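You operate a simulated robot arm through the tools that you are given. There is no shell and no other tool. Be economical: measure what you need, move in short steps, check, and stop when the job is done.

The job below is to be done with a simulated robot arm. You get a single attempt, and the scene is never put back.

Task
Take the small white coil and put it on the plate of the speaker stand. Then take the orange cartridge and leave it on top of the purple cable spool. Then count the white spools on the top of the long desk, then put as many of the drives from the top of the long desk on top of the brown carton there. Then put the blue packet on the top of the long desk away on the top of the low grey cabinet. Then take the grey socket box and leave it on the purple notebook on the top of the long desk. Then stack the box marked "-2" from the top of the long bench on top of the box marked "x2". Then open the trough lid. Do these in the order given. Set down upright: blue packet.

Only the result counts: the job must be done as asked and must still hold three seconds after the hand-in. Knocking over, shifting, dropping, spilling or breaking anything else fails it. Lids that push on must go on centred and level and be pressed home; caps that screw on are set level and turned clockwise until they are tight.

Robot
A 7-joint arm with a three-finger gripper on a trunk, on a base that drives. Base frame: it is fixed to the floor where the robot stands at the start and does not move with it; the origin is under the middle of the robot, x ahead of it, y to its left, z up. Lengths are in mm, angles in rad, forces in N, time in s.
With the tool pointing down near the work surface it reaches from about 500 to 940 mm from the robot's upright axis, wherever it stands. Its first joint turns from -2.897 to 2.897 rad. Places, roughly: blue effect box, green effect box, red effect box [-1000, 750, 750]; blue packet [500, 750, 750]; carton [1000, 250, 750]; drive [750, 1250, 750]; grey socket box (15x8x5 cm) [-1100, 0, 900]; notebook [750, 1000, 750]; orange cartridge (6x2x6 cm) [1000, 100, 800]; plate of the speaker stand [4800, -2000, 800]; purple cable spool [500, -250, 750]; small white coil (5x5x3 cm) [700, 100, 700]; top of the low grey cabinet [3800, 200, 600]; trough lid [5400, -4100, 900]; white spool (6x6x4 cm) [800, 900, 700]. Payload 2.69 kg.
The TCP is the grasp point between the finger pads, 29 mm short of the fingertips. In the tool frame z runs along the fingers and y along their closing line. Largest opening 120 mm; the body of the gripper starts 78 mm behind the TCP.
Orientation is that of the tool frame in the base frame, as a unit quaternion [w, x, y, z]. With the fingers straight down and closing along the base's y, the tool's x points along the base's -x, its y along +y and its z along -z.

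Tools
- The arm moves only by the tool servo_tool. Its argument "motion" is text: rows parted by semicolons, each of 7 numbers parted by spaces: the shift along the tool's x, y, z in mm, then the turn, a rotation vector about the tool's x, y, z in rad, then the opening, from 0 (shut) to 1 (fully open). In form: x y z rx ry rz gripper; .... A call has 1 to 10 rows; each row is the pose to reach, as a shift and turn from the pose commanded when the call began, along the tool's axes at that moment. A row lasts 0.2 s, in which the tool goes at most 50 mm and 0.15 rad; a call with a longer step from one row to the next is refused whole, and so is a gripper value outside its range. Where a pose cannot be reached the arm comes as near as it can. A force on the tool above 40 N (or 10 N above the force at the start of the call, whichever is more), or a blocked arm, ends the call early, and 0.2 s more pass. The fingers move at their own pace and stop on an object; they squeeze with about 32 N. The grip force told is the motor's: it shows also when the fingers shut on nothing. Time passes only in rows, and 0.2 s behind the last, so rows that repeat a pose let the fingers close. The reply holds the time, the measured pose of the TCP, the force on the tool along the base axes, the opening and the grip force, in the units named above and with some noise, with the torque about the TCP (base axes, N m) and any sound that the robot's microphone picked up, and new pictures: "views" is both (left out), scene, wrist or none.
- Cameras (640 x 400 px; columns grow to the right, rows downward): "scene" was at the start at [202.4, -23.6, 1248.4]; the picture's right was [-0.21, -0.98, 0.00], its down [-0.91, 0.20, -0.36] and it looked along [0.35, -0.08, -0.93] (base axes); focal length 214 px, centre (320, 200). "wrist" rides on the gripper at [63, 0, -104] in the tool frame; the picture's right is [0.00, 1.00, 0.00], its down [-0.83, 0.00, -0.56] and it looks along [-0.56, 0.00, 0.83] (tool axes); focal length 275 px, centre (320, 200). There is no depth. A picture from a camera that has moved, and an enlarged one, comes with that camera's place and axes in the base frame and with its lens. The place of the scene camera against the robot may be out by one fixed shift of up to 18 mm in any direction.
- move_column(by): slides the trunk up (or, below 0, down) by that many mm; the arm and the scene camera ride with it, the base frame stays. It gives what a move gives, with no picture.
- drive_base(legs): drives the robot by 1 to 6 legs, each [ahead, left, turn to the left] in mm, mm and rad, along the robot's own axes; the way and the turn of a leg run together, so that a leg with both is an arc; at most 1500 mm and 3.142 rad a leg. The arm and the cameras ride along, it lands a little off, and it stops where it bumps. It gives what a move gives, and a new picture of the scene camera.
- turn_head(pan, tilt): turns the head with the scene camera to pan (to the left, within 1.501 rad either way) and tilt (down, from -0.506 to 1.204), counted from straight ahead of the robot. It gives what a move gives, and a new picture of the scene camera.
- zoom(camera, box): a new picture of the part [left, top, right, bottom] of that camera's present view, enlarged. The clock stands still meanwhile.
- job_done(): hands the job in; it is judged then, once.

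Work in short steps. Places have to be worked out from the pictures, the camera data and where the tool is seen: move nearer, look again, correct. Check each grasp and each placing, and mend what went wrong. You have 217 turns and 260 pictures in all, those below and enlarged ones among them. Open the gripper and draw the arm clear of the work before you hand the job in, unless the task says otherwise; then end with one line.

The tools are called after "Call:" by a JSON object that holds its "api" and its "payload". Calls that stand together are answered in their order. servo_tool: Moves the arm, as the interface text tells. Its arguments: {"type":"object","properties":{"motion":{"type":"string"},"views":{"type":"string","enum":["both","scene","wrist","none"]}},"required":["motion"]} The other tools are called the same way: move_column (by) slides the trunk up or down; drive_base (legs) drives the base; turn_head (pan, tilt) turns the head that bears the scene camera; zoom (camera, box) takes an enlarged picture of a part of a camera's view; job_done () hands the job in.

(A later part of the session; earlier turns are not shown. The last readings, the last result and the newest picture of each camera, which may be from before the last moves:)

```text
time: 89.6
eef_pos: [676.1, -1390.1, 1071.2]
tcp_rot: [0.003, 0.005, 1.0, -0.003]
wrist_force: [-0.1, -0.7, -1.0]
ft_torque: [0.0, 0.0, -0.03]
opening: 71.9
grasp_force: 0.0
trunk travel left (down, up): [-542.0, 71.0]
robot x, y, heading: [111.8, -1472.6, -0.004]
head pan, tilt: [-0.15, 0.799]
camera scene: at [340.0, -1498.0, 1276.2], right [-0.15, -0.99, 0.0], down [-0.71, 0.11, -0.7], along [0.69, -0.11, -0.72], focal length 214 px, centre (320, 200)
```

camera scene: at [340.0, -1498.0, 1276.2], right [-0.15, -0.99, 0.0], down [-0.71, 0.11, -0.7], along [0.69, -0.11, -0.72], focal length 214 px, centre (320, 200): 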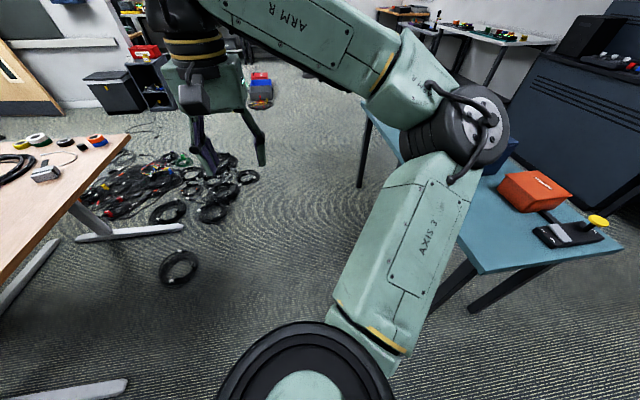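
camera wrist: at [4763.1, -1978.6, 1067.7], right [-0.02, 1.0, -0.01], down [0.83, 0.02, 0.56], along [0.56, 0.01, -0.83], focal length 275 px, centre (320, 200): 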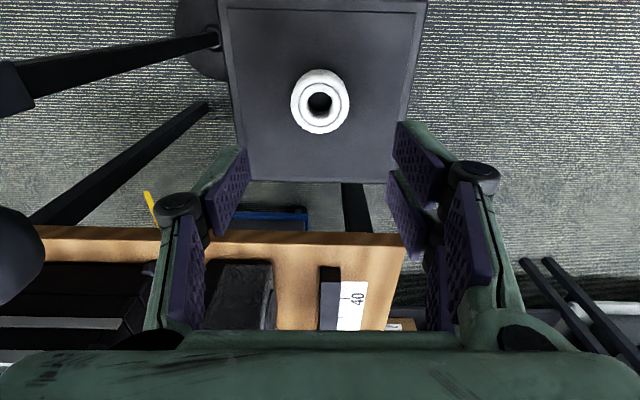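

Back near the desk's right side. I drive to the front of the desk at x≈0, then close in to x≈100.

Call:
{"api": "drive_base", "payload": {"legs": [[-130, 0, 0], [0, 1495, 0.004], [80, 0, 0]]}}

Call:
{"api": "turn_head", "payload": {"pan": 0.1, "tilt": 0.9}}

```text
time: 102.9
eef_pos: [612.6, 116.3, 1070.8]
tcp_rot: [0.001, -0.007, 1.0, -0.005]
wrist_force: [-0.3, -0.5, 0.3]
ft_torque: [0.05, 0.02, 0.01]
opening: 72.1
grasp_force: 0.1
trunk travel left (down, up): [-542.0, 71.0]
robot x, y, heading: [49.1, 19.6, 0.019]
head pan, tilt: [-0.15, 0.799]
camera scene: at [278.0, 1.3, 1275.9], right [-0.13, -0.99, 0.0], down [-0.71, 0.09, -0.7], along [0.69, -0.09, -0.72], focal length 214 px, centre (320, 200)
```

scene: 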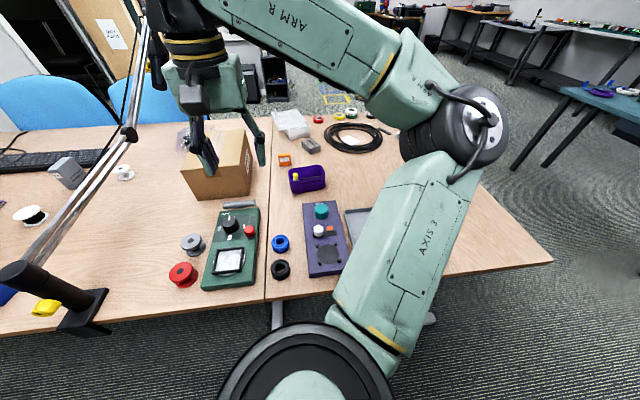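

```text
time: 103.7
eef_pos: [612.3, 115.9, 1071.9]
tcp_rot: [0.001, -0.007, 1.0, -0.005]
wrist_force: [0.4, 0.8, -0.2]
ft_torque: [0.04, -0.03, 0.02]
opening: 71.8
grasp_force: 0.0
trunk travel left (down, up): [-542.0, 71.0]
robot x, y, heading: [50.3, 23.7, 0.02]
head pan, tilt: [0.099, 0.901]
camera scene: at [272.2, 20.7, 1268.2], right [0.12, -0.99, 0.0], down [-0.78, -0.09, -0.62], along [0.62, 0.07, -0.78], focal length 214 px, centre (320, 200)
```

scene: 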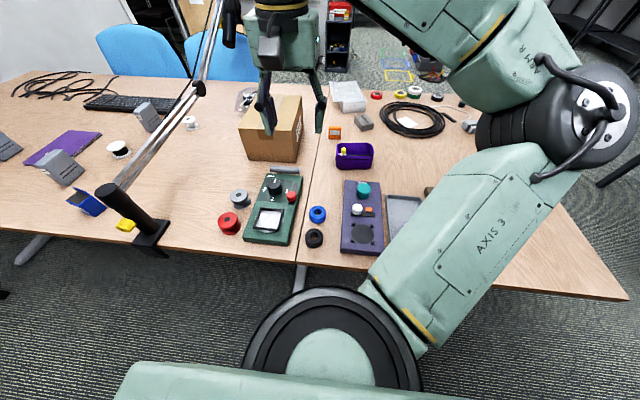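

Cartridge at about [1028, 47]. I move ahead 60 more and zoom on the cartridge, spool and tray.

Call:
{"api": "drive_base", "payload": {"legs": [[60, 0, -0.02]]}}

Call:
{"api": "zoom", "payload": {"camera": "scene", "box": [220, 70, 460, 220]}}

```text
time: 104.6
eef_pos: [672.6, 105.8, 1071.2]
tcp_rot: [0.003, 0.003, 1.0, -0.004]
wrist_force: [0.0, -0.6, 0.2]
ft_torque: [0.02, 0.0, 0.03]
opening: 71.9
grasp_force: 0.0
trunk travel left (down, up): [-542.0, 71.0]
robot x, y, heading: [108.7, 23.3, 0.002]
head pan, tilt: [0.099, 0.901]
camera scene: at [332.3, 16.7, 1268.0], right [0.1, -0.99, 0.0], down [-0.78, -0.08, -0.62], along [0.62, 0.06, -0.78], focal length 214 px, centre (320, 200)
```

scene: 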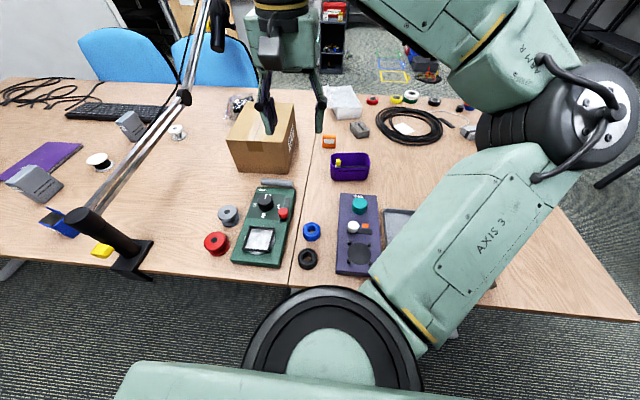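

```text
2.67 times, centred on (340, 145) of scene
camera zoom: at [332.3, 16.7, 1268.0], right [0.1, -0.99, 0.0], down [-0.78, -0.08, -0.62], along [0.62, 0.06, -0.78], focal length 572 px, centre (267, 347)
```

zoom: 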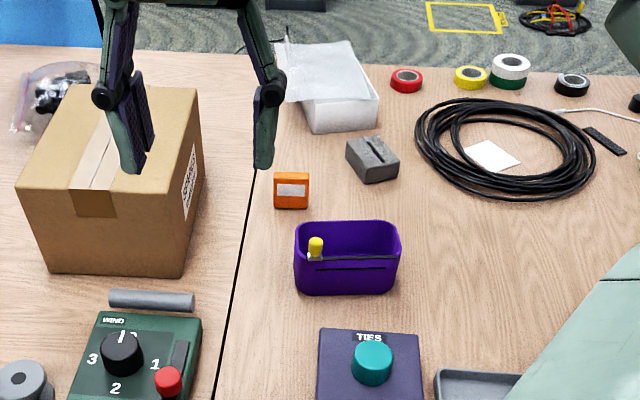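

The cartridge stands upright with its wide face toward the robot. I bring the tool out above it at about z 900.

Call:
{"api": "servo_tool", "payload": {"motion": "-41 -7 21 0 0 0 0.68;-82 -15 43 0 0 0 0.68;-123 -22 64 0 0 0 0.68;-164 -30 85 0 0 0 0.68;-205 -37 107 0 0 0 0.68;-246 -45 128 0 0 0 0.68;-287 -52 149 0 0 0 0.68;-325 -59 171 0 0 0 0.68;-325 -59 171 0 0 0 0.68", "views": "both"}}

```text
time: 106.6
eef_pos: [999.5, 42.9, 903.5]
tcp_rot: [0.002, 0.003, 1.0, -0.004]
wrist_force: [-0.4, -0.4, 0.8]
ft_torque: [0.0, -0.02, 0.02]
opening: 82.0
grasp_force: 0.0
trunk travel left (down, up): [-542.0, 71.0]
robot x, y, heading: [109.3, 23.7, 0.002]
head pan, tilt: [0.099, 0.901]
camera scene: at [331.6, 16.7, 1268.3], right [0.1, -0.99, 0.0], down [-0.78, -0.08, -0.62], along [0.62, 0.06, -0.78], focal length 214 px, centre (320, 200)
camera wrist: at [936.8, 42.2, 1006.9], right [0.0, 1.0, -0.01], down [0.83, 0.0, 0.56], along [0.56, -0.01, -0.83], focal length 275 px, centre (320, 200)
```

scene: 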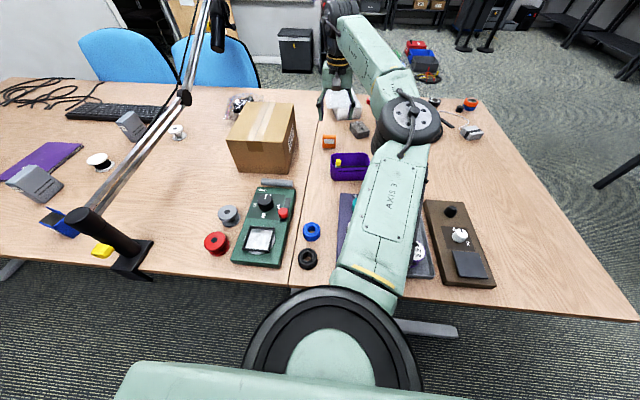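
wrist: 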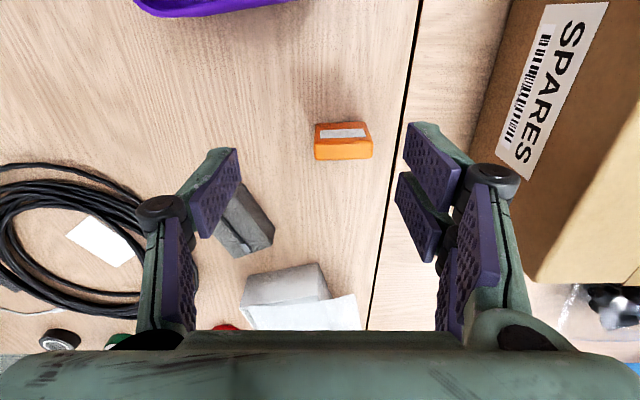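

Checking cartridge shape closer with a zoom.

Call:
{"api": "zoom", "payload": {"camera": "wrist", "box": [280, 100, 400, 175]}}

Call:
{"api": "zoom", "payload": {"camera": "scene", "box": [290, 110, 370, 160]}}

```text
5.33 times, centred on (340, 138) of wrist
camera zoom: at [936.8, 42.2, 1006.9], right [0.0, 1.0, -0.01], down [0.83, 0.0, 0.56], along [0.56, -0.01, -0.83], focal length 1468 px, centre (213, 533)
```

zoom: 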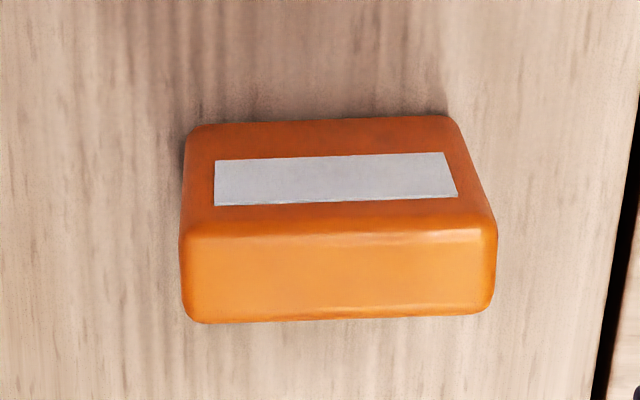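

```text
8.00 times, centred on (330, 135) of scene
camera zoom: at [331.6, 16.7, 1268.3], right [0.1, -0.99, 0.0], down [-0.78, -0.08, -0.62], along [0.62, 0.06, -0.78], focal length 1716 px, centre (240, 720)
```

zoom: 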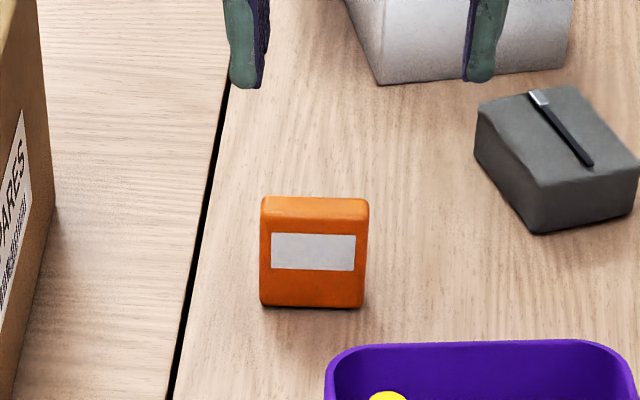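

Cartridge stands at about [1036, 60], top z≈784. I move above and down to 835 for a check.

Call:
{"api": "servo_tool", "payload": {"motion": "-18 8 10 0 0 0 0.7;-36 17 30 0 0 0 0.7;-36 17 68 0 0 0 0.7;-36 17 68 0 0 0 0.7", "views": "wrist"}}

```text
time: 107.6
eef_pos: [1034.4, 61.0, 832.8]
tcp_rot: [0.002, 0.003, 1.0, -0.005]
wrist_force: [0.2, -0.3, -0.7]
ft_torque: [0.0, 0.02, 0.03]
opening: 83.9
grasp_force: 0.0
trunk travel left (down, up): [-542.0, 71.0]
robot x, y, heading: [106.9, 20.3, 0.003]
head pan, tilt: [0.099, 0.901]
camera wrist: at [971.7, 60.0, 938.3], right [0.0, 1.0, -0.01], down [0.83, 0.0, 0.56], along [0.56, -0.01, -0.83], focal length 275 px, centre (320, 200)
```

wrist: 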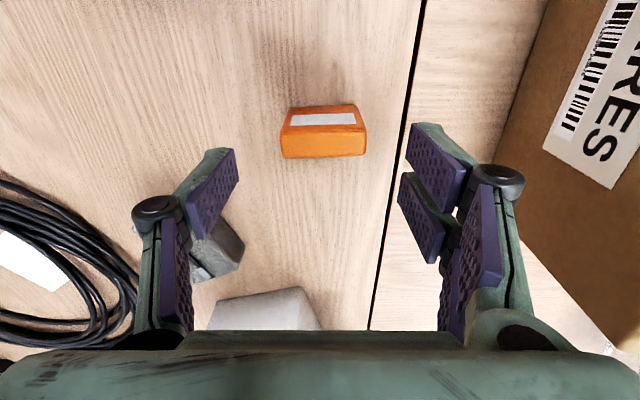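

Refined: cartridge top z≈765, x≈1043. I descend to TCP 762 around it.

Call:
{"api": "servo_tool", "payload": {"motion": "-8 0 25 0 0 0 0.7;-8 0 50 0 0 0 0.7;-8 0 70 0 0 0 0.7;-8 0 70 0 0 0 0.7", "views": "wrist"}}

```text
time: 108.6
eef_pos: [1044.0, 60.7, 763.5]
tcp_rot: [0.003, 0.003, 1.0, -0.004]
wrist_force: [1.4, 0.3, 0.1]
ft_torque: [-0.02, 0.02, 0.05]
opening: 84.0
grasp_force: 0.1
trunk travel left (down, up): [-542.0, 71.0]
robot x, y, heading: [107.2, 20.9, 0.002]
head pan, tilt: [0.099, 0.901]
camera wrist: at [980.4, 60.0, 868.1], right [0.0, 1.0, -0.01], down [0.83, 0.0, 0.56], along [0.56, -0.01, -0.83], focal length 275 px, centre (320, 200)
```

wrist: 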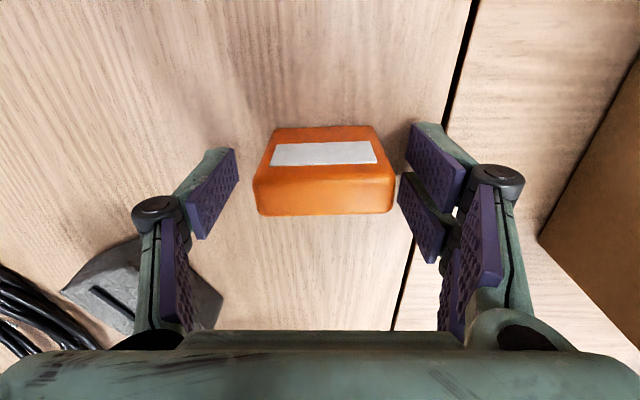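

Well centred between the fingers. Close and lift a little.

Call:
{"api": "servo_tool", "payload": {"motion": "0 1 0 0 0 0 0.3;0 1 0 0 0 0 0;0 1 0 0 0 0 0;0 1 0 0 0 0 0;0 1 -40 0 0 0 0;0 1 -85 0 0 0 0;0 1 -130 0 0 0 0", "views": "wrist"}}

```text
time: 110.2
eef_pos: [1037.4, 62.1, 897.5]
tcp_rot: [0.003, 0.003, 1.0, -0.005]
wrist_force: [-0.2, 0.0, 0.4]
ft_torque: [0.0, 0.01, -0.01]
opening: 50.6
grasp_force: 31.5
out of reach, approached as far as the arm can: row 7
trunk travel left (down, up): [-542.0, 71.0]
robot x, y, heading: [113.0, 22.6, -0.001]
head pan, tilt: [0.099, 0.901]
camera wrist: at [975.4, 60.6, 1000.6], right [0.0, 1.0, -0.01], down [0.83, 0.0, 0.56], along [0.56, -0.01, -0.83], focal length 275 px, centre (320, 200)
```

wrist: 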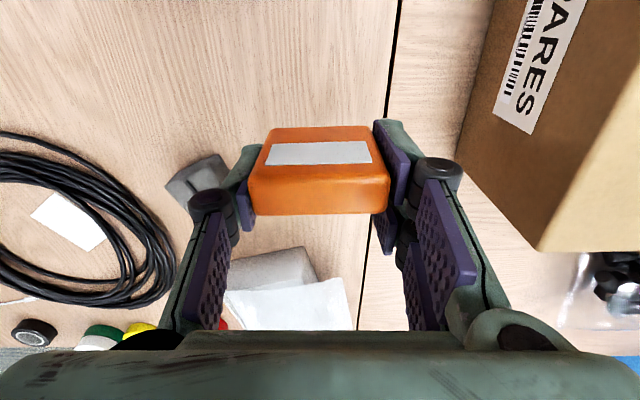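

Cartridge held at 50.6 mm. I bring it back toward the purple spool.

Call:
{"api": "servo_tool", "payload": {"motion": "38 -18 -8 0 0 0 0;76 -36 -16 0 0 0 0;114 -54 -24 0 0 0 0;152 -72 -32 0 0 0 0;190 -90 -40 0 0 0 0;228 -108 -48 0 0 0 0;266 -126 -56 0 0 0 0;304 -144 -64 0 0 0 0;342 -162 -72 0 0 0 0;380 -180 -80 0 0 0 0", "views": "both"}}

Call:
{"api": "turn_head", "payload": {"pan": -0.5, "tilt": 1.15}}

```text
time: 112.4
eef_pos: [656.5, -116.7, 976.1]
tcp_rot: [0.004, 0.003, 1.0, -0.005]
wrist_force: [-0.8, 0.2, 0.0]
ft_torque: [-0.02, -0.02, -0.01]
opening: 50.5
grasp_force: 32.2
trunk travel left (down, up): [-542.0, 71.0]
robot x, y, heading: [107.7, 20.2, 0.002]
head pan, tilt: [0.099, 0.901]
camera scene: at [331.3, 16.7, 1268.3], right [0.1, -0.99, 0.0], down [-0.78, -0.08, -0.62], along [0.62, 0.06, -0.78], focal length 214 px, centre (320, 200)
camera wrist: at [593.8, -116.8, 1080.6], right [0.0, 1.0, -0.01], down [0.83, 0.0, 0.56], along [0.56, -0.01, -0.83], focal length 275 px, centre (320, 200)
```

scene: 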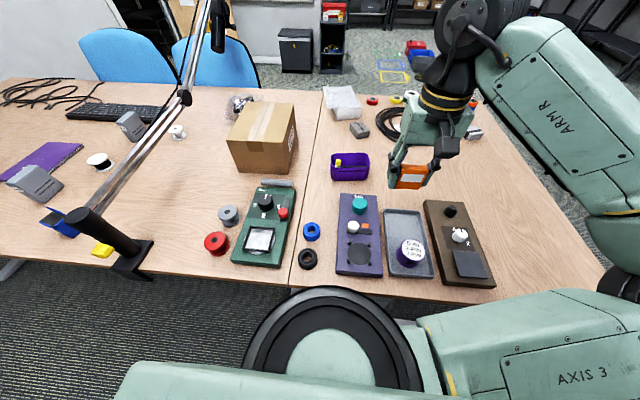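
wrist: 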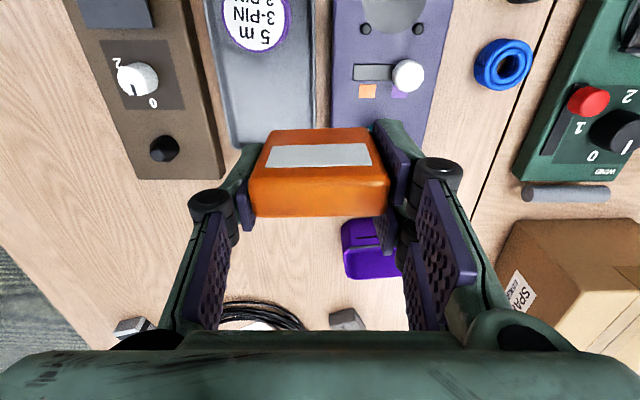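

```text
time: 113.4
eef_pos: [657.6, -116.2, 975.9]
tcp_rot: [0.001, 0.003, 1.0, -0.004]
wrist_force: [0.4, -0.2, -0.4]
ft_torque: [0.0, 0.03, 0.01]
opening: 50.7
grasp_force: 32.0
trunk travel left (down, up): [-542.0, 71.0]
robot x, y, heading: [109.0, 23.2, -0.0]
head pan, tilt: [-0.499, 1.15]
camera scene: at [308.9, -19.2, 1251.3], right [-0.48, -0.88, 0.0], down [-0.8, 0.44, -0.41], along [0.36, -0.2, -0.91], focal length 214 px, centre (320, 200)
```

scene: 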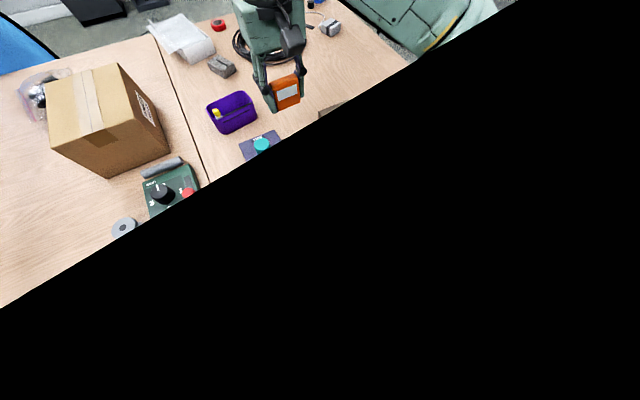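

Spool top at about [592, -181]. I move above it at z 1000 to look straight on.

Call:
{"api": "servo_tool", "payload": {"motion": "22 -22 -8 0 0 0 0;44 -44 -16 0 0 0 0;65 -65 -24 0 0 0 0;65 -65 -24 0 0 0 0", "views": "wrist"}}

Call:
{"api": "turn_head", "payload": {"pan": -0.3, "tilt": 0.95}}

```text
time: 114.4
eef_pos: [590.9, -180.2, 999.5]
tcp_rot: [0.003, 0.002, 1.0, -0.003]
wrist_force: [-0.1, 0.3, -1.1]
ft_torque: [0.04, -0.02, 0.0]
opening: 50.7
grasp_force: 32.0
trunk travel left (down, up): [-542.0, 71.0]
robot x, y, heading: [110.6, 18.8, 0.001]
head pan, tilt: [-0.499, 1.15]
camera wrist: at [528.5, -181.5, 1104.4], right [0.0, 1.0, -0.01], down [0.83, 0.0, 0.56], along [0.56, -0.01, -0.83], focal length 275 px, centre (320, 200)
```

wrist: 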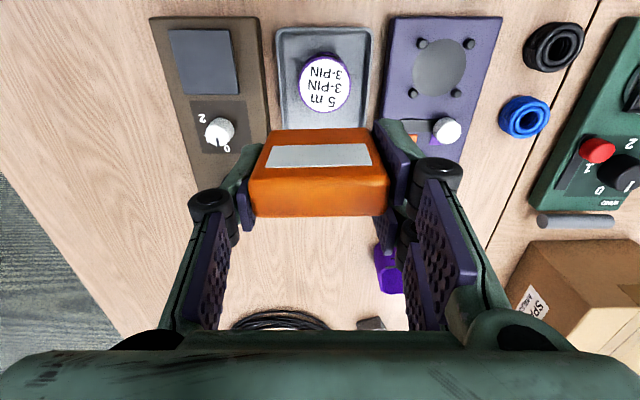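

```text
time: 115.2
eef_pos: [590.8, -180.0, 1000.0]
tcp_rot: [0.002, 0.003, 1.0, -0.004]
wrist_force: [0.9, 0.2, -0.7]
ft_torque: [-0.01, -0.03, 0.0]
opening: 50.7
grasp_force: 32.2
trunk travel left (down, up): [-542.0, 71.0]
robot x, y, heading: [108.2, 18.9, 0.002]
head pan, tilt: [-0.3, 0.949]
camera scene: at [326.0, -12.3, 1264.6], right [-0.3, -0.96, 0.0], down [-0.78, 0.24, -0.58], along [0.56, -0.17, -0.81], focal length 214 px, centre (320, 200)
```

scene: 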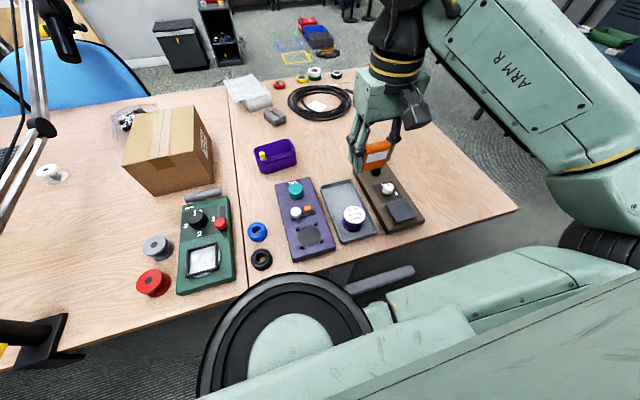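

Spool top ≈[594, -179, 765]. I move over and down to TCP 830.

Call:
{"api": "servo_tool", "payload": {"motion": "-3 1 40 0 0 0 0;-3 1 85 0 0 0 0;-3 1 130 0 0 0 0;-3 1 170 0 0 0 0;-3 1 170 0 0 0 0", "views": "both"}}

Call:
{"api": "zoom", "payload": {"camera": "scene", "box": [300, 150, 420, 225]}}

```text
time: 116.4
eef_pos: [594.6, -182.0, 829.2]
tcp_rot: [0.003, 0.003, 1.0, -0.005]
wrist_force: [0.2, 0.5, 0.1]
ft_torque: [-0.01, -0.03, -0.03]
opening: 50.5
grasp_force: 32.2
trunk travel left (down, up): [-542.0, 71.0]
robot x, y, heading: [111.5, 21.0, 0.0]
head pan, tilt: [-0.3, 0.949]
camera scene: at [326.1, -12.3, 1264.6], right [-0.3, -0.96, 0.0], down [-0.78, 0.24, -0.58], along [0.56, -0.17, -0.81], focal length 214 px, centre (320, 200)
camera wrist: at [532.1, -182.7, 933.8], right [0.0, 1.0, -0.01], down [0.83, 0.0, 0.56], along [0.56, -0.01, -0.83], focal length 275 px, centre (320, 200)
```

scene: 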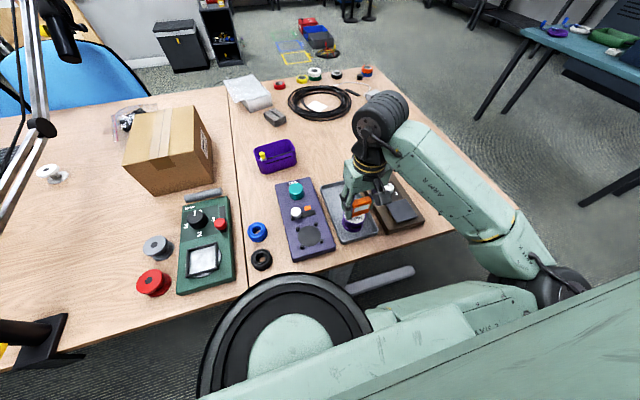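
wrist: 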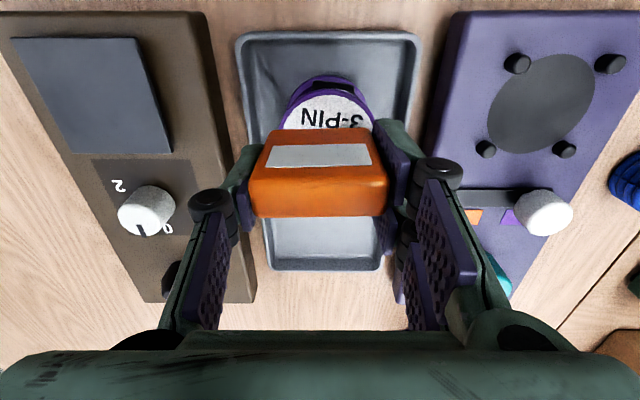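

```text
5.33 times, centred on (360, 188) of scene
camera zoom: at [326.1, -12.3, 1264.6], right [-0.3, -0.96, 0.0], down [-0.78, 0.24, -0.58], along [0.56, -0.17, -0.81], focal length 1144 px, centre (107, 267)
```

zoom: 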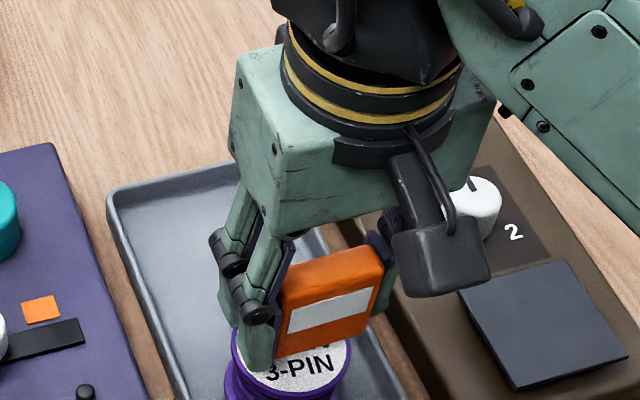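

Aligned. I lower slowly to contact.

Call:
{"api": "servo_tool", "payload": {"motion": "-1 2 6 0 0 0 0;-1 2 12 0 0 0 0;-1 2 17 0 0 0 0;-1 2 21 0 0 0 0;-1 2 24 0 0 0 0", "views": "wrist"}}

```text
time: 117.6
eef_pos: [595.5, -180.4, 807.2]
tcp_rot: [0.005, 0.002, 1.0, -0.006]
wrist_force: [2.0, -0.7, 27.7]
ft_torque: [0.04, 0.12, 0.03]
opening: 50.4
grasp_force: 31.9
trunk travel left (down, up): [-542.0, 71.0]
robot x, y, heading: [104.5, 19.3, 0.001]
head pan, tilt: [-0.3, 0.949]
camera wrist: at [532.7, -180.5, 911.7], right [0.0, 1.0, -0.01], down [0.83, 0.0, 0.56], along [0.56, -0.01, -0.83], focal length 275 px, centre (320, 200)
```

wrist: 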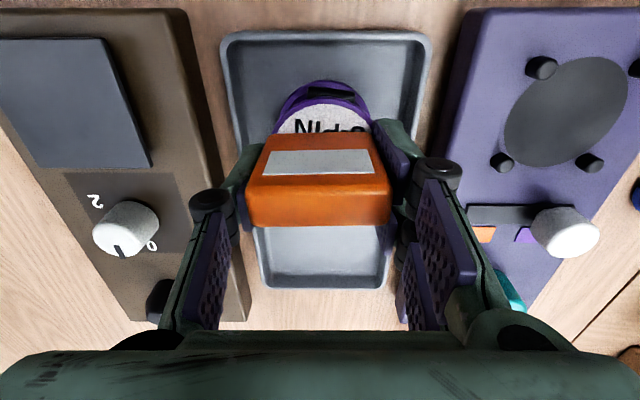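

Seated. I ease 2 mm and open slowly, then retreat up.

Call:
{"api": "servo_tool", "payload": {"motion": "0 0 -3 0 0 0 0;0 0 -3 0 0 0 0.48;0 0 -3 0 0 0 0.55;0 0 -3 0 0 0 0.6;0 0 -3 0 0 0 0.6;0 0 -40 0 0 0 0.6;0 0 -85 0 0 0 0.6;0 0 -130 0 0 0 0.6", "views": "both"}}

Call:
{"api": "zoom", "payload": {"camera": "scene", "box": [300, 150, 420, 225]}}

```text
time: 119.4
eef_pos: [596.1, -178.2, 936.8]
tcp_rot: [0.001, 0.002, 1.0, -0.004]
wrist_force: [0.7, 0.7, -0.4]
ft_torque: [0.01, -0.02, 0.03]
opening: 72.2
grasp_force: 0.0
trunk travel left (down, up): [-542.0, 71.0]
robot x, y, heading: [105.3, 19.3, -0.0]
head pan, tilt: [-0.3, 0.949]
camera scene: at [325.9, -12.1, 1264.6], right [-0.3, -0.96, 0.0], down [-0.78, 0.24, -0.58], along [0.56, -0.17, -0.81], focal length 214 px, centre (320, 200)
camera wrist: at [532.0, -179.0, 1040.8], right [0.0, 1.0, -0.01], down [0.83, 0.0, 0.56], along [0.56, -0.01, -0.83], focal length 275 px, centre (320, 200)
```

scene: 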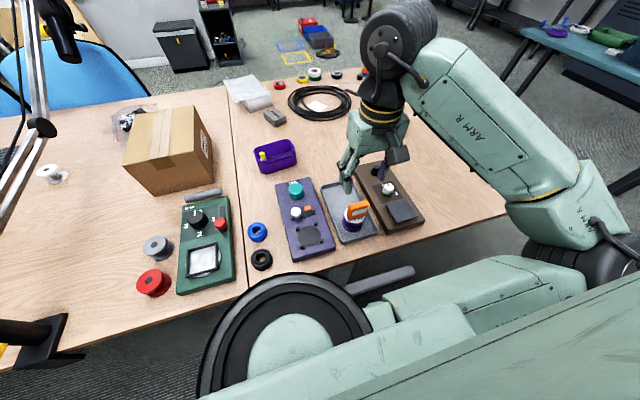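
wrist: 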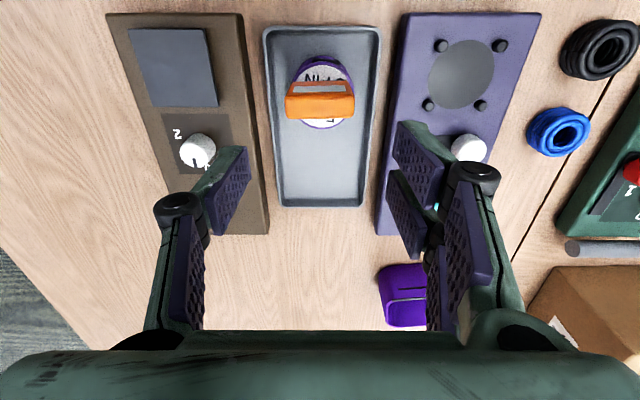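

```text
5.33 times, centred on (360, 188) of scene
camera zoom: at [325.9, -12.1, 1264.6], right [-0.3, -0.96, 0.0], down [-0.78, 0.24, -0.58], along [0.56, -0.17, -0.81], focal length 1144 px, centre (107, 267)
```

zoom: 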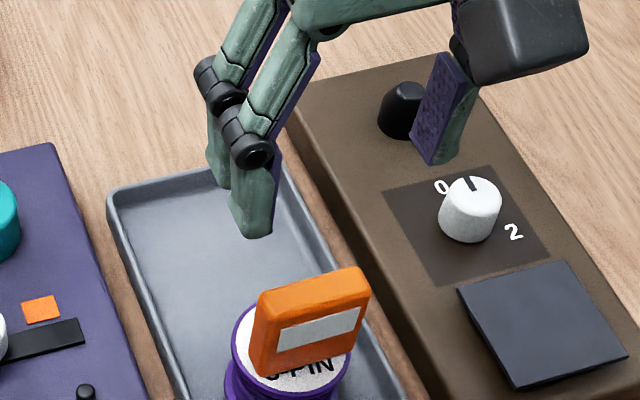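

Cartridge sits on the spool. Now the count: I fold the arm and move to the left part of the desk, staying back from the mic stand.

Call:
{"api": "servo_tool", "payload": {"motion": "-8 35 -20 0 0 0 0.8;-16 70 -40 0 0 0 0.8;-24 105 -60 0 0 0 0.8;-32 140 -80 0 0 0 0.8;-40 175 -100 0 0 0 0.8;-45 210 -120 0 0 0 0.8;-50 245 -140 0 0 0 0.8", "views": "none"}}

Call:
{"api": "drive_base", "payload": {"legs": [[-260, 0, 0], [0, 950, 0]]}}

Call:
{"api": "turn_head", "payload": {"pan": 0.3, "tilt": 0.6}}

```text
time: 121.0
eef_pos: [647.0, 67.1, 1073.3]
tcp_rot: [0.003, 0.004, 1.0, -0.005]
wrist_force: [0.0, 0.0, 0.1]
ft_torque: [0.0, 0.01, -0.02]
opening: 96.1
grasp_force: 0.0
trunk travel left (down, up): [-542.0, 71.0]
robot x, y, heading: [109.8, 22.0, 0.002]
head pan, tilt: [-0.3, 0.949]
```

```text
time: 130.1
eef_pos: [388.9, 1004.2, 1074.6]
tcp_rot: [0.001, 0.006, 1.0, -0.005]
wrist_force: [-0.9, 0.3, -0.9]
ft_torque: [0.03, 0.01, -0.02]
opening: 95.9
grasp_force: 0.0
trunk travel left (down, up): [-542.0, 71.0]
robot x, y, heading: [-146.9, 962.2, -0.012]
head pan, tilt: [-0.3, 0.949]
camera scene: at [67.8, 927.5, 1264.6], right [-0.3, -0.95, 0.0], down [-0.78, 0.25, -0.58], along [0.55, -0.18, -0.81], focal length 214 px, centre (320, 200)
```

scene: 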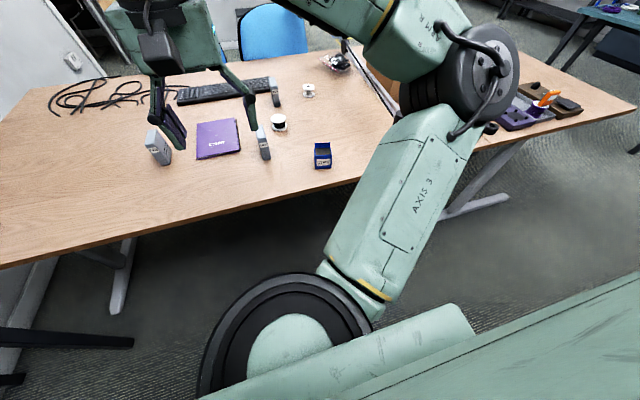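

```text
time: 131.1
eef_pos: [389.0, 1004.2, 1073.4]
tcp_rot: [0.002, 0.006, 1.0, -0.004]
wrist_force: [0.1, 0.4, 0.7]
ft_torque: [-0.02, 0.0, 0.0]
opening: 96.0
grasp_force: 0.1
trunk travel left (down, up): [-542.0, 71.0]
robot x, y, heading: [-147.2, 963.2, -0.008]
head pan, tilt: [0.3, 0.6]
camera scene: at [83.1, 974.9, 1293.0], right [0.29, -0.96, 0.0], down [-0.54, -0.16, -0.82], along [0.79, 0.24, -0.57], focal length 214 px, centre (320, 200)
```

scene: 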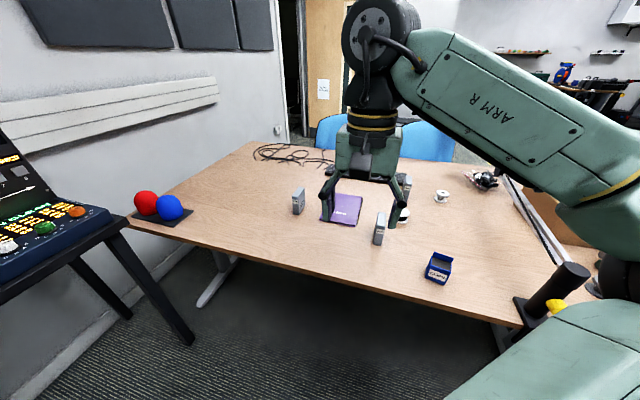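

I zoom over the left desk to count spools and see the drives.

Call:
{"api": "zoom", "payload": {"camera": "scene", "box": [260, 130, 540, 305]}}

Call:
{"api": "turn_head", "payload": {"pan": -0.3, "tilt": 0.7}}

```text
2.29 times, centred on (400, 218) of scene
camera zoom: at [83.1, 974.9, 1293.0], right [0.29, -0.96, 0.0], down [-0.54, -0.16, -0.82], along [0.79, 0.24, -0.57], focal length 490 px, centre (137, 160)
```

zoom: 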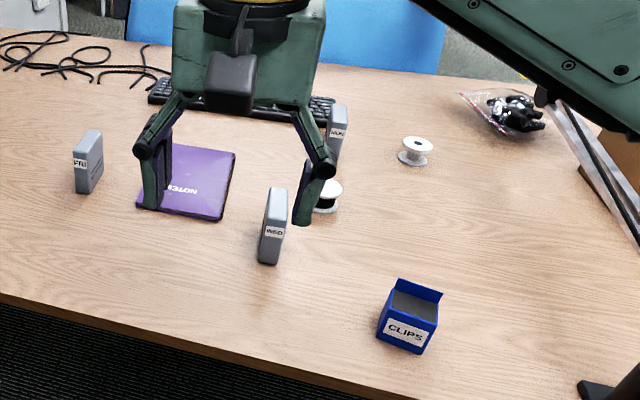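

```text
time: 132.1
eef_pos: [389.0, 1004.7, 1072.8]
tcp_rot: [0.002, 0.006, 1.0, -0.004]
wrist_force: [-0.1, 0.3, -0.3]
ft_torque: [0.03, -0.02, 0.04]
opening: 96.1
grasp_force: 0.1
trunk travel left (down, up): [-542.0, 71.0]
robot x, y, heading: [-145.5, 962.9, -0.01]
head pan, tilt: [-0.3, 0.7]
camera scene: at [79.5, 923.8, 1284.4], right [-0.3, -0.95, 0.0], down [-0.61, 0.19, -0.77], along [0.73, -0.23, -0.64], focal length 214 px, centre (320, 200)
```

scene: 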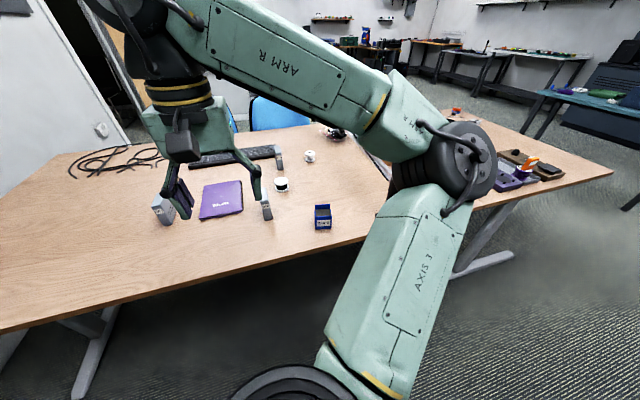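

Two drives and spools visible; I move in to (0, 1050) and look with the wrist camera over this end.

Call:
{"api": "drive_base", "payload": {"legs": [[150, 90, 0.01]]}}

Call:
{"api": "servo_tool", "payload": {"motion": "-30 -20 10 0 0 0 0.8;-60 -40 20 0 0 0 0.8;-60 -70 20 0 0 0 0.8", "views": "wrist"}}

```text
time: 133.6
eef_pos: [538.4, 1100.1, 1073.0]
tcp_rot: [0.002, -0.001, 1.0, -0.004]
wrist_force: [-0.6, -1.0, 0.0]
ft_torque: [0.0, 0.02, -0.01]
opening: 96.0
grasp_force: 0.0
trunk travel left (down, up): [-542.0, 71.0]
robot x, y, heading: [3.8, 1052.5, 0.005]
head pan, tilt: [-0.3, 0.7]
camera scene: at [230.5, 1016.2, 1284.3], right [-0.29, -0.96, 0.0], down [-0.62, 0.19, -0.76], along [0.73, -0.22, -0.64], focal length 214 px, centre (320, 200)
```

scene: 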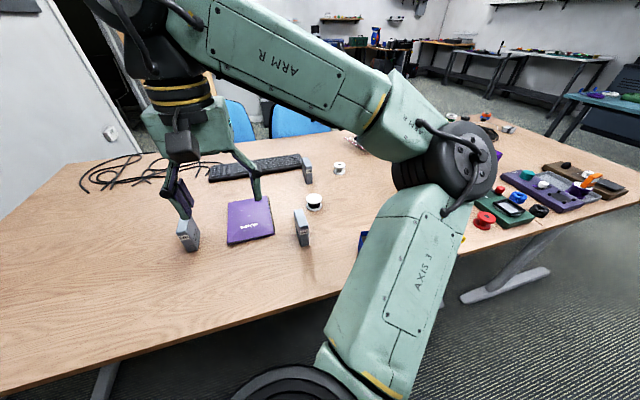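

```text
time: 134.4
eef_pos: [598.7, 1029.8, 1054.5]
tcp_rot: [0.002, 0.0, 1.0, -0.004]
wrist_force: [0.1, 0.6, 0.1]
ft_torque: [0.01, 0.01, 0.02]
opening: 95.7
grasp_force: 0.1
trunk travel left (down, up): [-542.0, 71.0]
robot x, y, heading: [0.7, 1052.4, 0.006]
head pan, tilt: [-0.3, 0.7]
camera wrist: at [536.0, 1029.0, 1158.8], right [0.0, 1.0, -0.01], down [0.83, 0.01, 0.56], along [0.56, 0.0, -0.83], focal length 275 px, centre (320, 200)
```

wrist: 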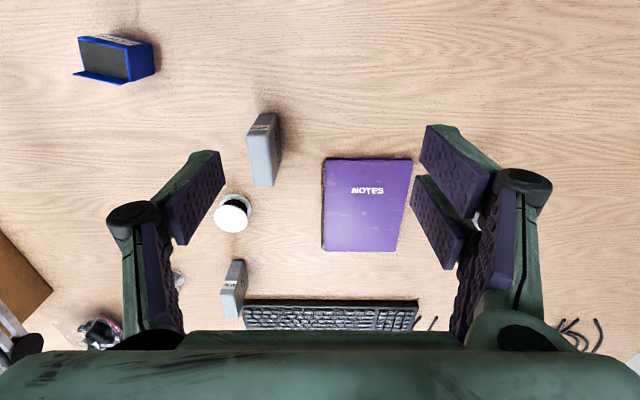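

I zoom on the spools through the wrist and scene cameras.

Call:
{"api": "zoom", "payload": {"camera": "wrist", "box": [200, 100, 300, 240]}}

Call:
{"api": "zoom", "payload": {"camera": "scene", "box": [280, 130, 440, 230]}}

```text
2.86 times, centred on (250, 170) of wrist
camera zoom: at [536.0, 1029.0, 1158.8], right [0.0, 1.0, -0.01], down [0.83, 0.01, 0.56], along [0.56, 0.0, -0.83], focal length 786 px, centre (520, 286)
```

zoom: 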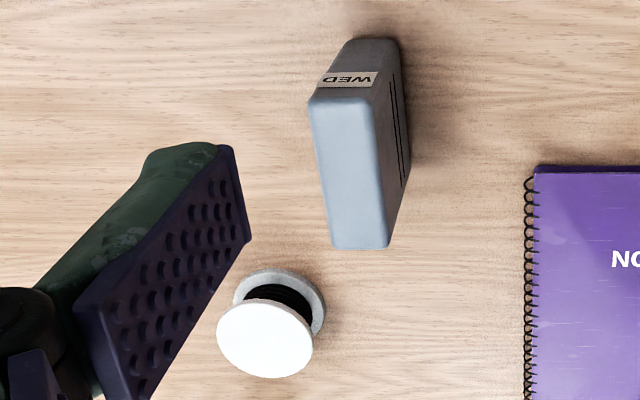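

```text
4.00 times, centred on (360, 180) of scene
camera zoom: at [229.9, 1015.8, 1284.4], right [-0.29, -0.96, 0.0], down [-0.62, 0.19, -0.77], along [0.73, -0.22, -0.64], focal length 858 px, centre (160, 280)
```

zoom: 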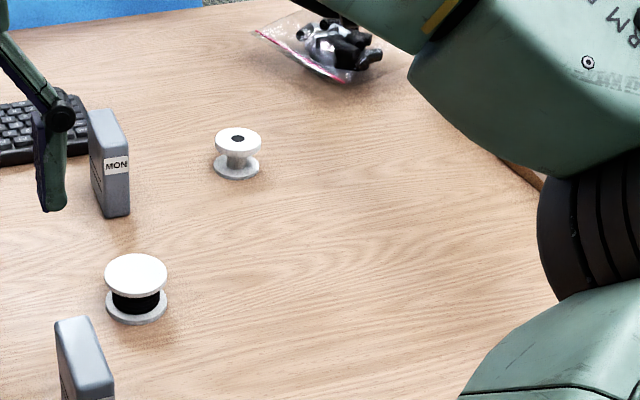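

Both are white spools → count 2, so two drives go on the carton. The "WED" drive is about [707, 946], top z≈808, thin (~30 mm) in y; I go over it.

Call:
{"api": "servo_tool", "payload": {"motion": "-22 -17 40 0 0 0 0.6;-44 -34 80 0 0 0 0.6;-66 -51 120 0 0 0 0.6;-88 -67 160 0 0 0 0.6;-108 -84 190 0 0 0 0.6;-108 -84 190 0 0 0 0.6", "views": "wrist"}}

```text
time: 135.8
eef_pos: [707.9, 945.8, 865.8]
tcp_rot: [0.003, 0.001, 1.0, -0.004]
wrist_force: [-0.1, -0.5, -0.3]
ft_torque: [0.03, -0.01, -0.02]
opening: 72.2
grasp_force: 0.1
trunk travel left (down, up): [-542.0, 71.0]
robot x, y, heading: [3.6, 1048.1, 0.008]
head pan, tilt: [-0.3, 0.7]
camera wrist: at [646.0, 944.4, 970.0], right [0.0, 1.0, -0.01], down [0.83, 0.01, 0.56], along [0.56, 0.0, -0.83], focal length 275 px, centre (320, 200)
```

wrist: 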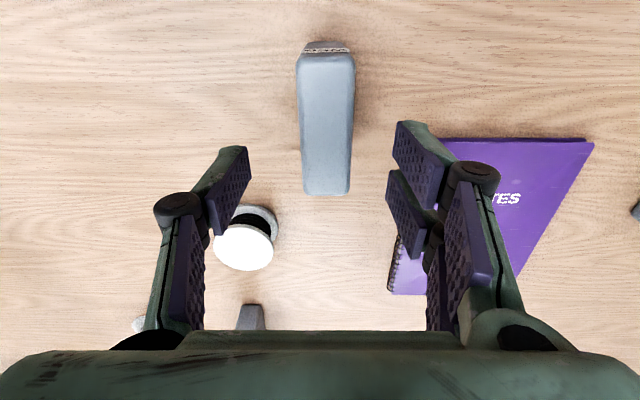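

Centred. I go down to TCP 785, close and lift.

Call:
{"api": "servo_tool", "payload": {"motion": "0 2 40 0 0 0 0.6;0 3 80 0 0 0 0.6;0 3 80 0 0 0 0.3;0 3 80 0 0 0 0;0 3 80 0 0 0 0;0 3 80 0 0 0 0;0 3 40 0 0 0 0;0 3 0 0 0 0 0;0 3 -40 0 0 0 0", "views": "wrist"}}

```text
time: 137.8
eef_pos: [707.2, 949.0, 904.8]
tcp_rot: [0.001, 0.001, 1.0, -0.004]
wrist_force: [-0.7, 0.0, -1.8]
ft_torque: [-0.03, 0.05, 0.02]
opening: 29.8
grasp_force: 32.1
trunk travel left (down, up): [-542.0, 71.0]
robot x, y, heading: [-3.0, 1047.5, 0.002]
head pan, tilt: [-0.3, 0.7]
camera wrist: at [644.7, 948.0, 1010.2], right [0.0, 1.0, -0.01], down [0.83, 0.01, 0.56], along [0.56, 0.0, -0.83], focal length 275 px, centre (320, 200)
```

wrist: 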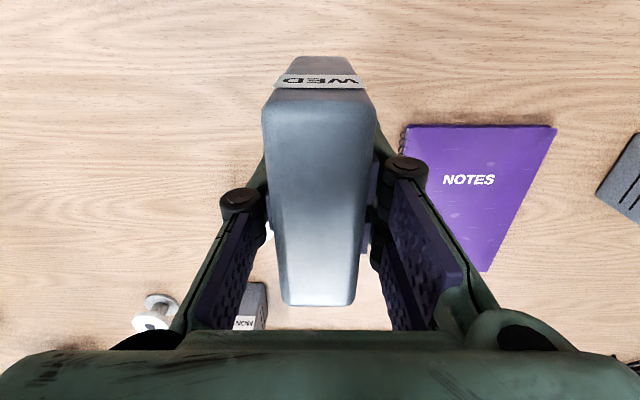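

Drive held (29.8 mm). I fold the arm and drive back to in front of the carton, staying back from the mic stand.

Call:
{"api": "servo_tool", "payload": {"motion": "0 0 -40 0 0 0 0;20 20 -70 0 0 0 0;42 40 -95 0 0 0 0;64 60 -120 0 0 0 0;86 80 -140 0 0 0 0;108 100 -155 0 0 0 0;140 120 -170 0 0 0 0", "views": "none"}}

Call:
{"api": "drive_base", "payload": {"legs": [[-150, 0, 0], [0, -950, 0], [240, 0, 0]]}}

Call:
{"api": "turn_head", "payload": {"pan": 0.3, "tilt": 0.7}}

```text
time: 139.4
eef_pos: [566.6, 1070.3, 1074.4]
tcp_rot: [0.002, 0.0, 1.0, -0.004]
wrist_force: [-0.1, -0.5, -2.5]
ft_torque: [-0.04, -0.04, 0.0]
opening: 29.5
grasp_force: 31.5
trunk travel left (down, up): [-542.0, 71.0]
robot x, y, heading: [2.1, 1051.1, 0.007]
head pan, tilt: [-0.3, 0.7]
```

```text
time: 149.4
eef_pos: [658.0, 121.4, 1073.6]
tcp_rot: [0.002, 0.004, 1.0, -0.005]
wrist_force: [1.5, 0.6, -2.9]
ft_torque: [0.01, 0.01, -0.02]
opening: 29.8
grasp_force: 31.7
trunk travel left (down, up): [-542.0, 71.0]
robot x, y, heading: [90.5, 109.8, -0.002]
head pan, tilt: [-0.3, 0.7]
camera scene: at [320.7, 70.3, 1284.2], right [-0.3, -0.95, 0.0], down [-0.62, 0.19, -0.76], along [0.73, -0.23, -0.64], focal length 214 px, centre (320, 200)
```

scene: 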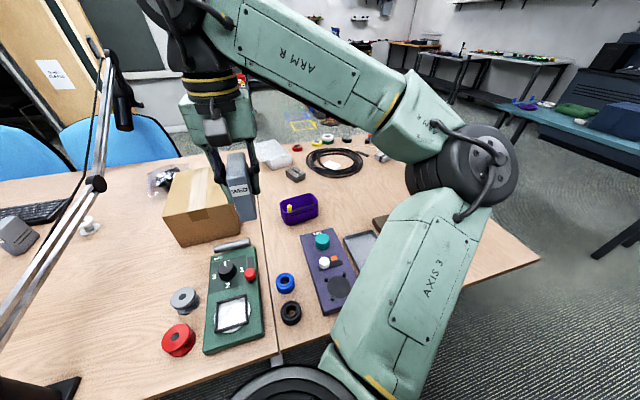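

```text
time: 150.4
eef_pos: [658.3, 121.7, 1073.0]
tcp_rot: [0.002, 0.005, 1.0, -0.004]
wrist_force: [-0.4, 1.0, -2.7]
ft_torque: [-0.03, 0.04, 0.01]
opening: 29.5
grasp_force: 32.5
trunk travel left (down, up): [-542.0, 71.0]
robot x, y, heading: [87.4, 109.4, -0.006]
head pan, tilt: [0.3, 0.7]
camera scene: at [320.5, 120.4, 1284.3], right [0.29, -0.96, 0.0], down [-0.62, -0.19, -0.76], along [0.73, 0.22, -0.64], focal length 214 px, centre (320, 200)
```

scene: 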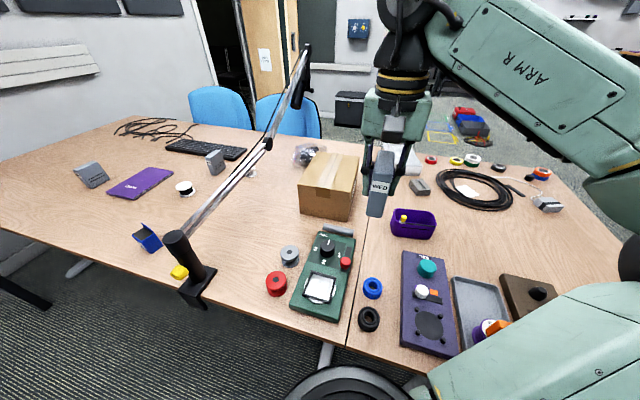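

The mic hangs near [1035, 383, 1065+], so I keep the gripper low-x and low-y over the carton. I approach for a wrist look.

Call:
{"api": "servo_tool", "payload": {"motion": "-40 20 0 0 0 0 0;-80 40 10 0 0 0 0;-120 60 20 0 0 0 0;-155 80 30 0 0 0 0;-190 100 40 0 0 0 0;-190 100 40 0 0 0 0", "views": "both"}}

```text
time: 151.8
eef_pos: [849.9, 218.3, 1033.2]
tcp_rot: [0.002, 0.005, 1.0, -0.004]
wrist_force: [0.8, -0.1, -1.8]
ft_torque: [-0.04, -0.01, -0.01]
opening: 29.6
grasp_force: 32.3
trunk travel left (down, up): [-542.0, 71.0]
robot x, y, heading: [90.3, 107.3, -0.008]
head pan, tilt: [0.3, 0.7]
camera scene: at [320.5, 120.5, 1284.4], right [0.29, -0.96, 0.0], down [-0.62, -0.19, -0.76], along [0.73, 0.22, -0.64], focal length 214 px, centre (320, 200)
camera wrist: at [786.8, 218.1, 1137.1], right [0.01, 1.0, -0.01], down [0.83, 0.0, 0.56], along [0.56, -0.01, -0.83], focal length 275 px, centre (320, 200)
```

scene: 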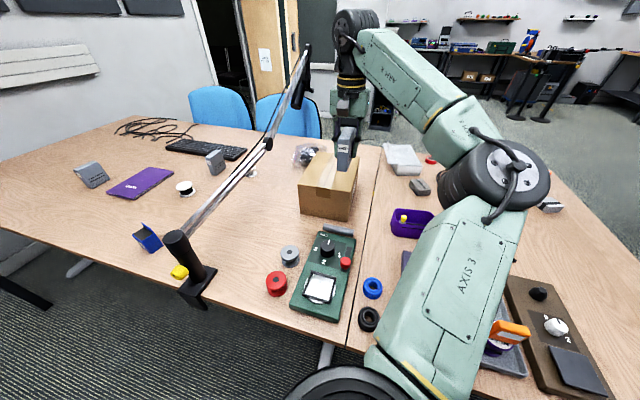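
wrist: 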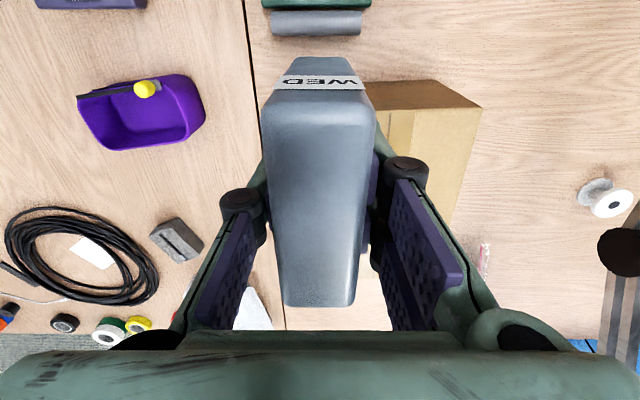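

I zoom the scene camera on the carton for its top-face corners.

Call:
{"api": "zoom", "payload": {"camera": "scene", "box": [280, 110, 400, 230]}}

```text
3.33 times, centred on (340, 170) of scene
camera zoom: at [320.5, 120.5, 1284.4], right [0.29, -0.96, 0.0], down [-0.62, -0.19, -0.76], along [0.73, 0.22, -0.64], focal length 715 px, centre (253, 300)
```

zoom: 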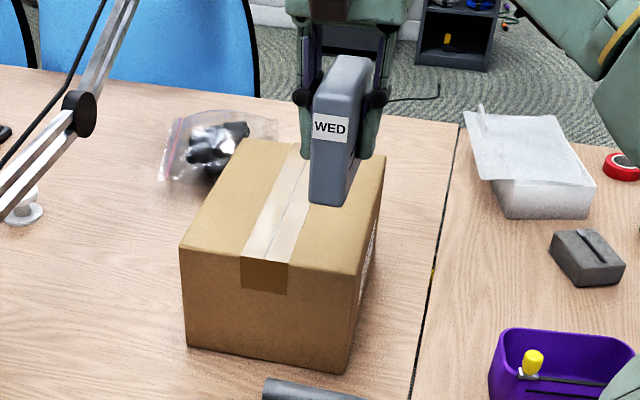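

Carton top spans about x 865–1105, y 190–375, z 864. I move to [925, 285] at 985 and look at mic clearance.

Call:
{"api": "servo_tool", "payload": {"motion": "-25 22 16 0 0 0 0;-50 44 32 0 0 0 0;-75 66 48 0 0 0 0;-75 66 48 0 0 0 0", "views": "both"}}

Call:
{"api": "zoom", "payload": {"camera": "scene", "box": [260, 30, 420, 230]}}

```text
time: 152.8
eef_pos: [924.4, 282.9, 984.0]
tcp_rot: [0.003, 0.005, 1.0, -0.005]
wrist_force: [0.2, 0.9, -2.9]
ft_torque: [0.01, 0.04, 0.02]
opening: 29.7
grasp_force: 31.8
trunk travel left (down, up): [-542.0, 71.0]
robot x, y, heading: [92.1, 108.0, -0.002]
head pan, tilt: [0.3, 0.7]
camera scene: at [320.5, 120.5, 1284.4], right [0.29, -0.96, 0.0], down [-0.62, -0.19, -0.76], along [0.73, 0.22, -0.64], focal length 214 px, centre (320, 200)
camera wrist: at [862.2, 283.4, 1088.8], right [0.01, 1.0, -0.01], down [0.83, 0.0, 0.56], along [0.56, -0.01, -0.83], focal length 275 px, centre (320, 200)
```

scene: 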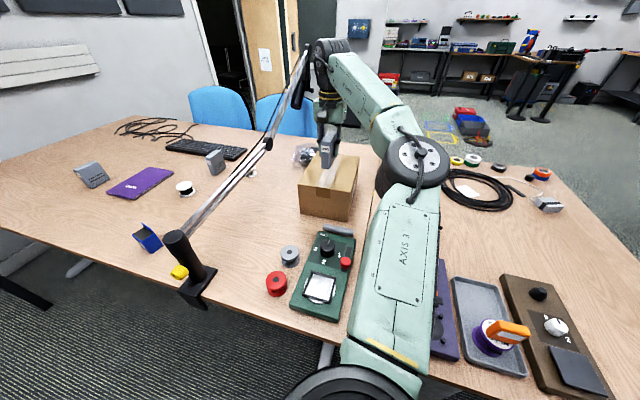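
wrist: 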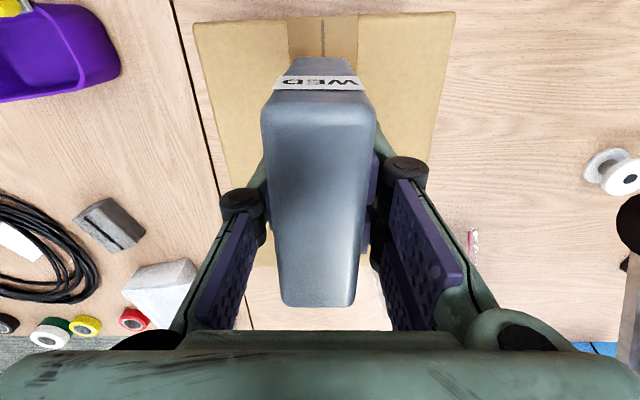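

```text
2.00 times, centred on (340, 130) of scene
camera zoom: at [320.5, 120.5, 1284.4], right [0.29, -0.96, 0.0], down [-0.62, -0.19, -0.76], along [0.73, 0.22, -0.64], focal length 429 px, centre (280, 340)
```

zoom: 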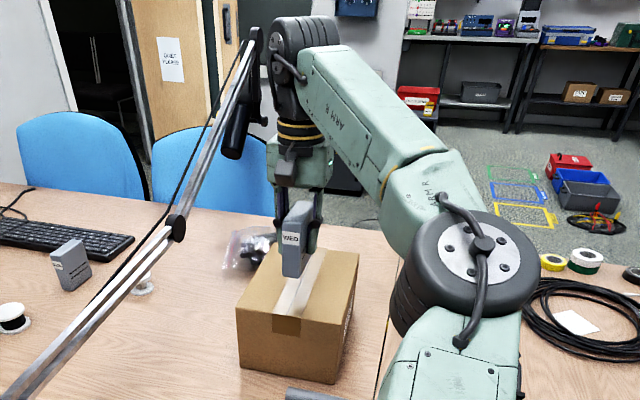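

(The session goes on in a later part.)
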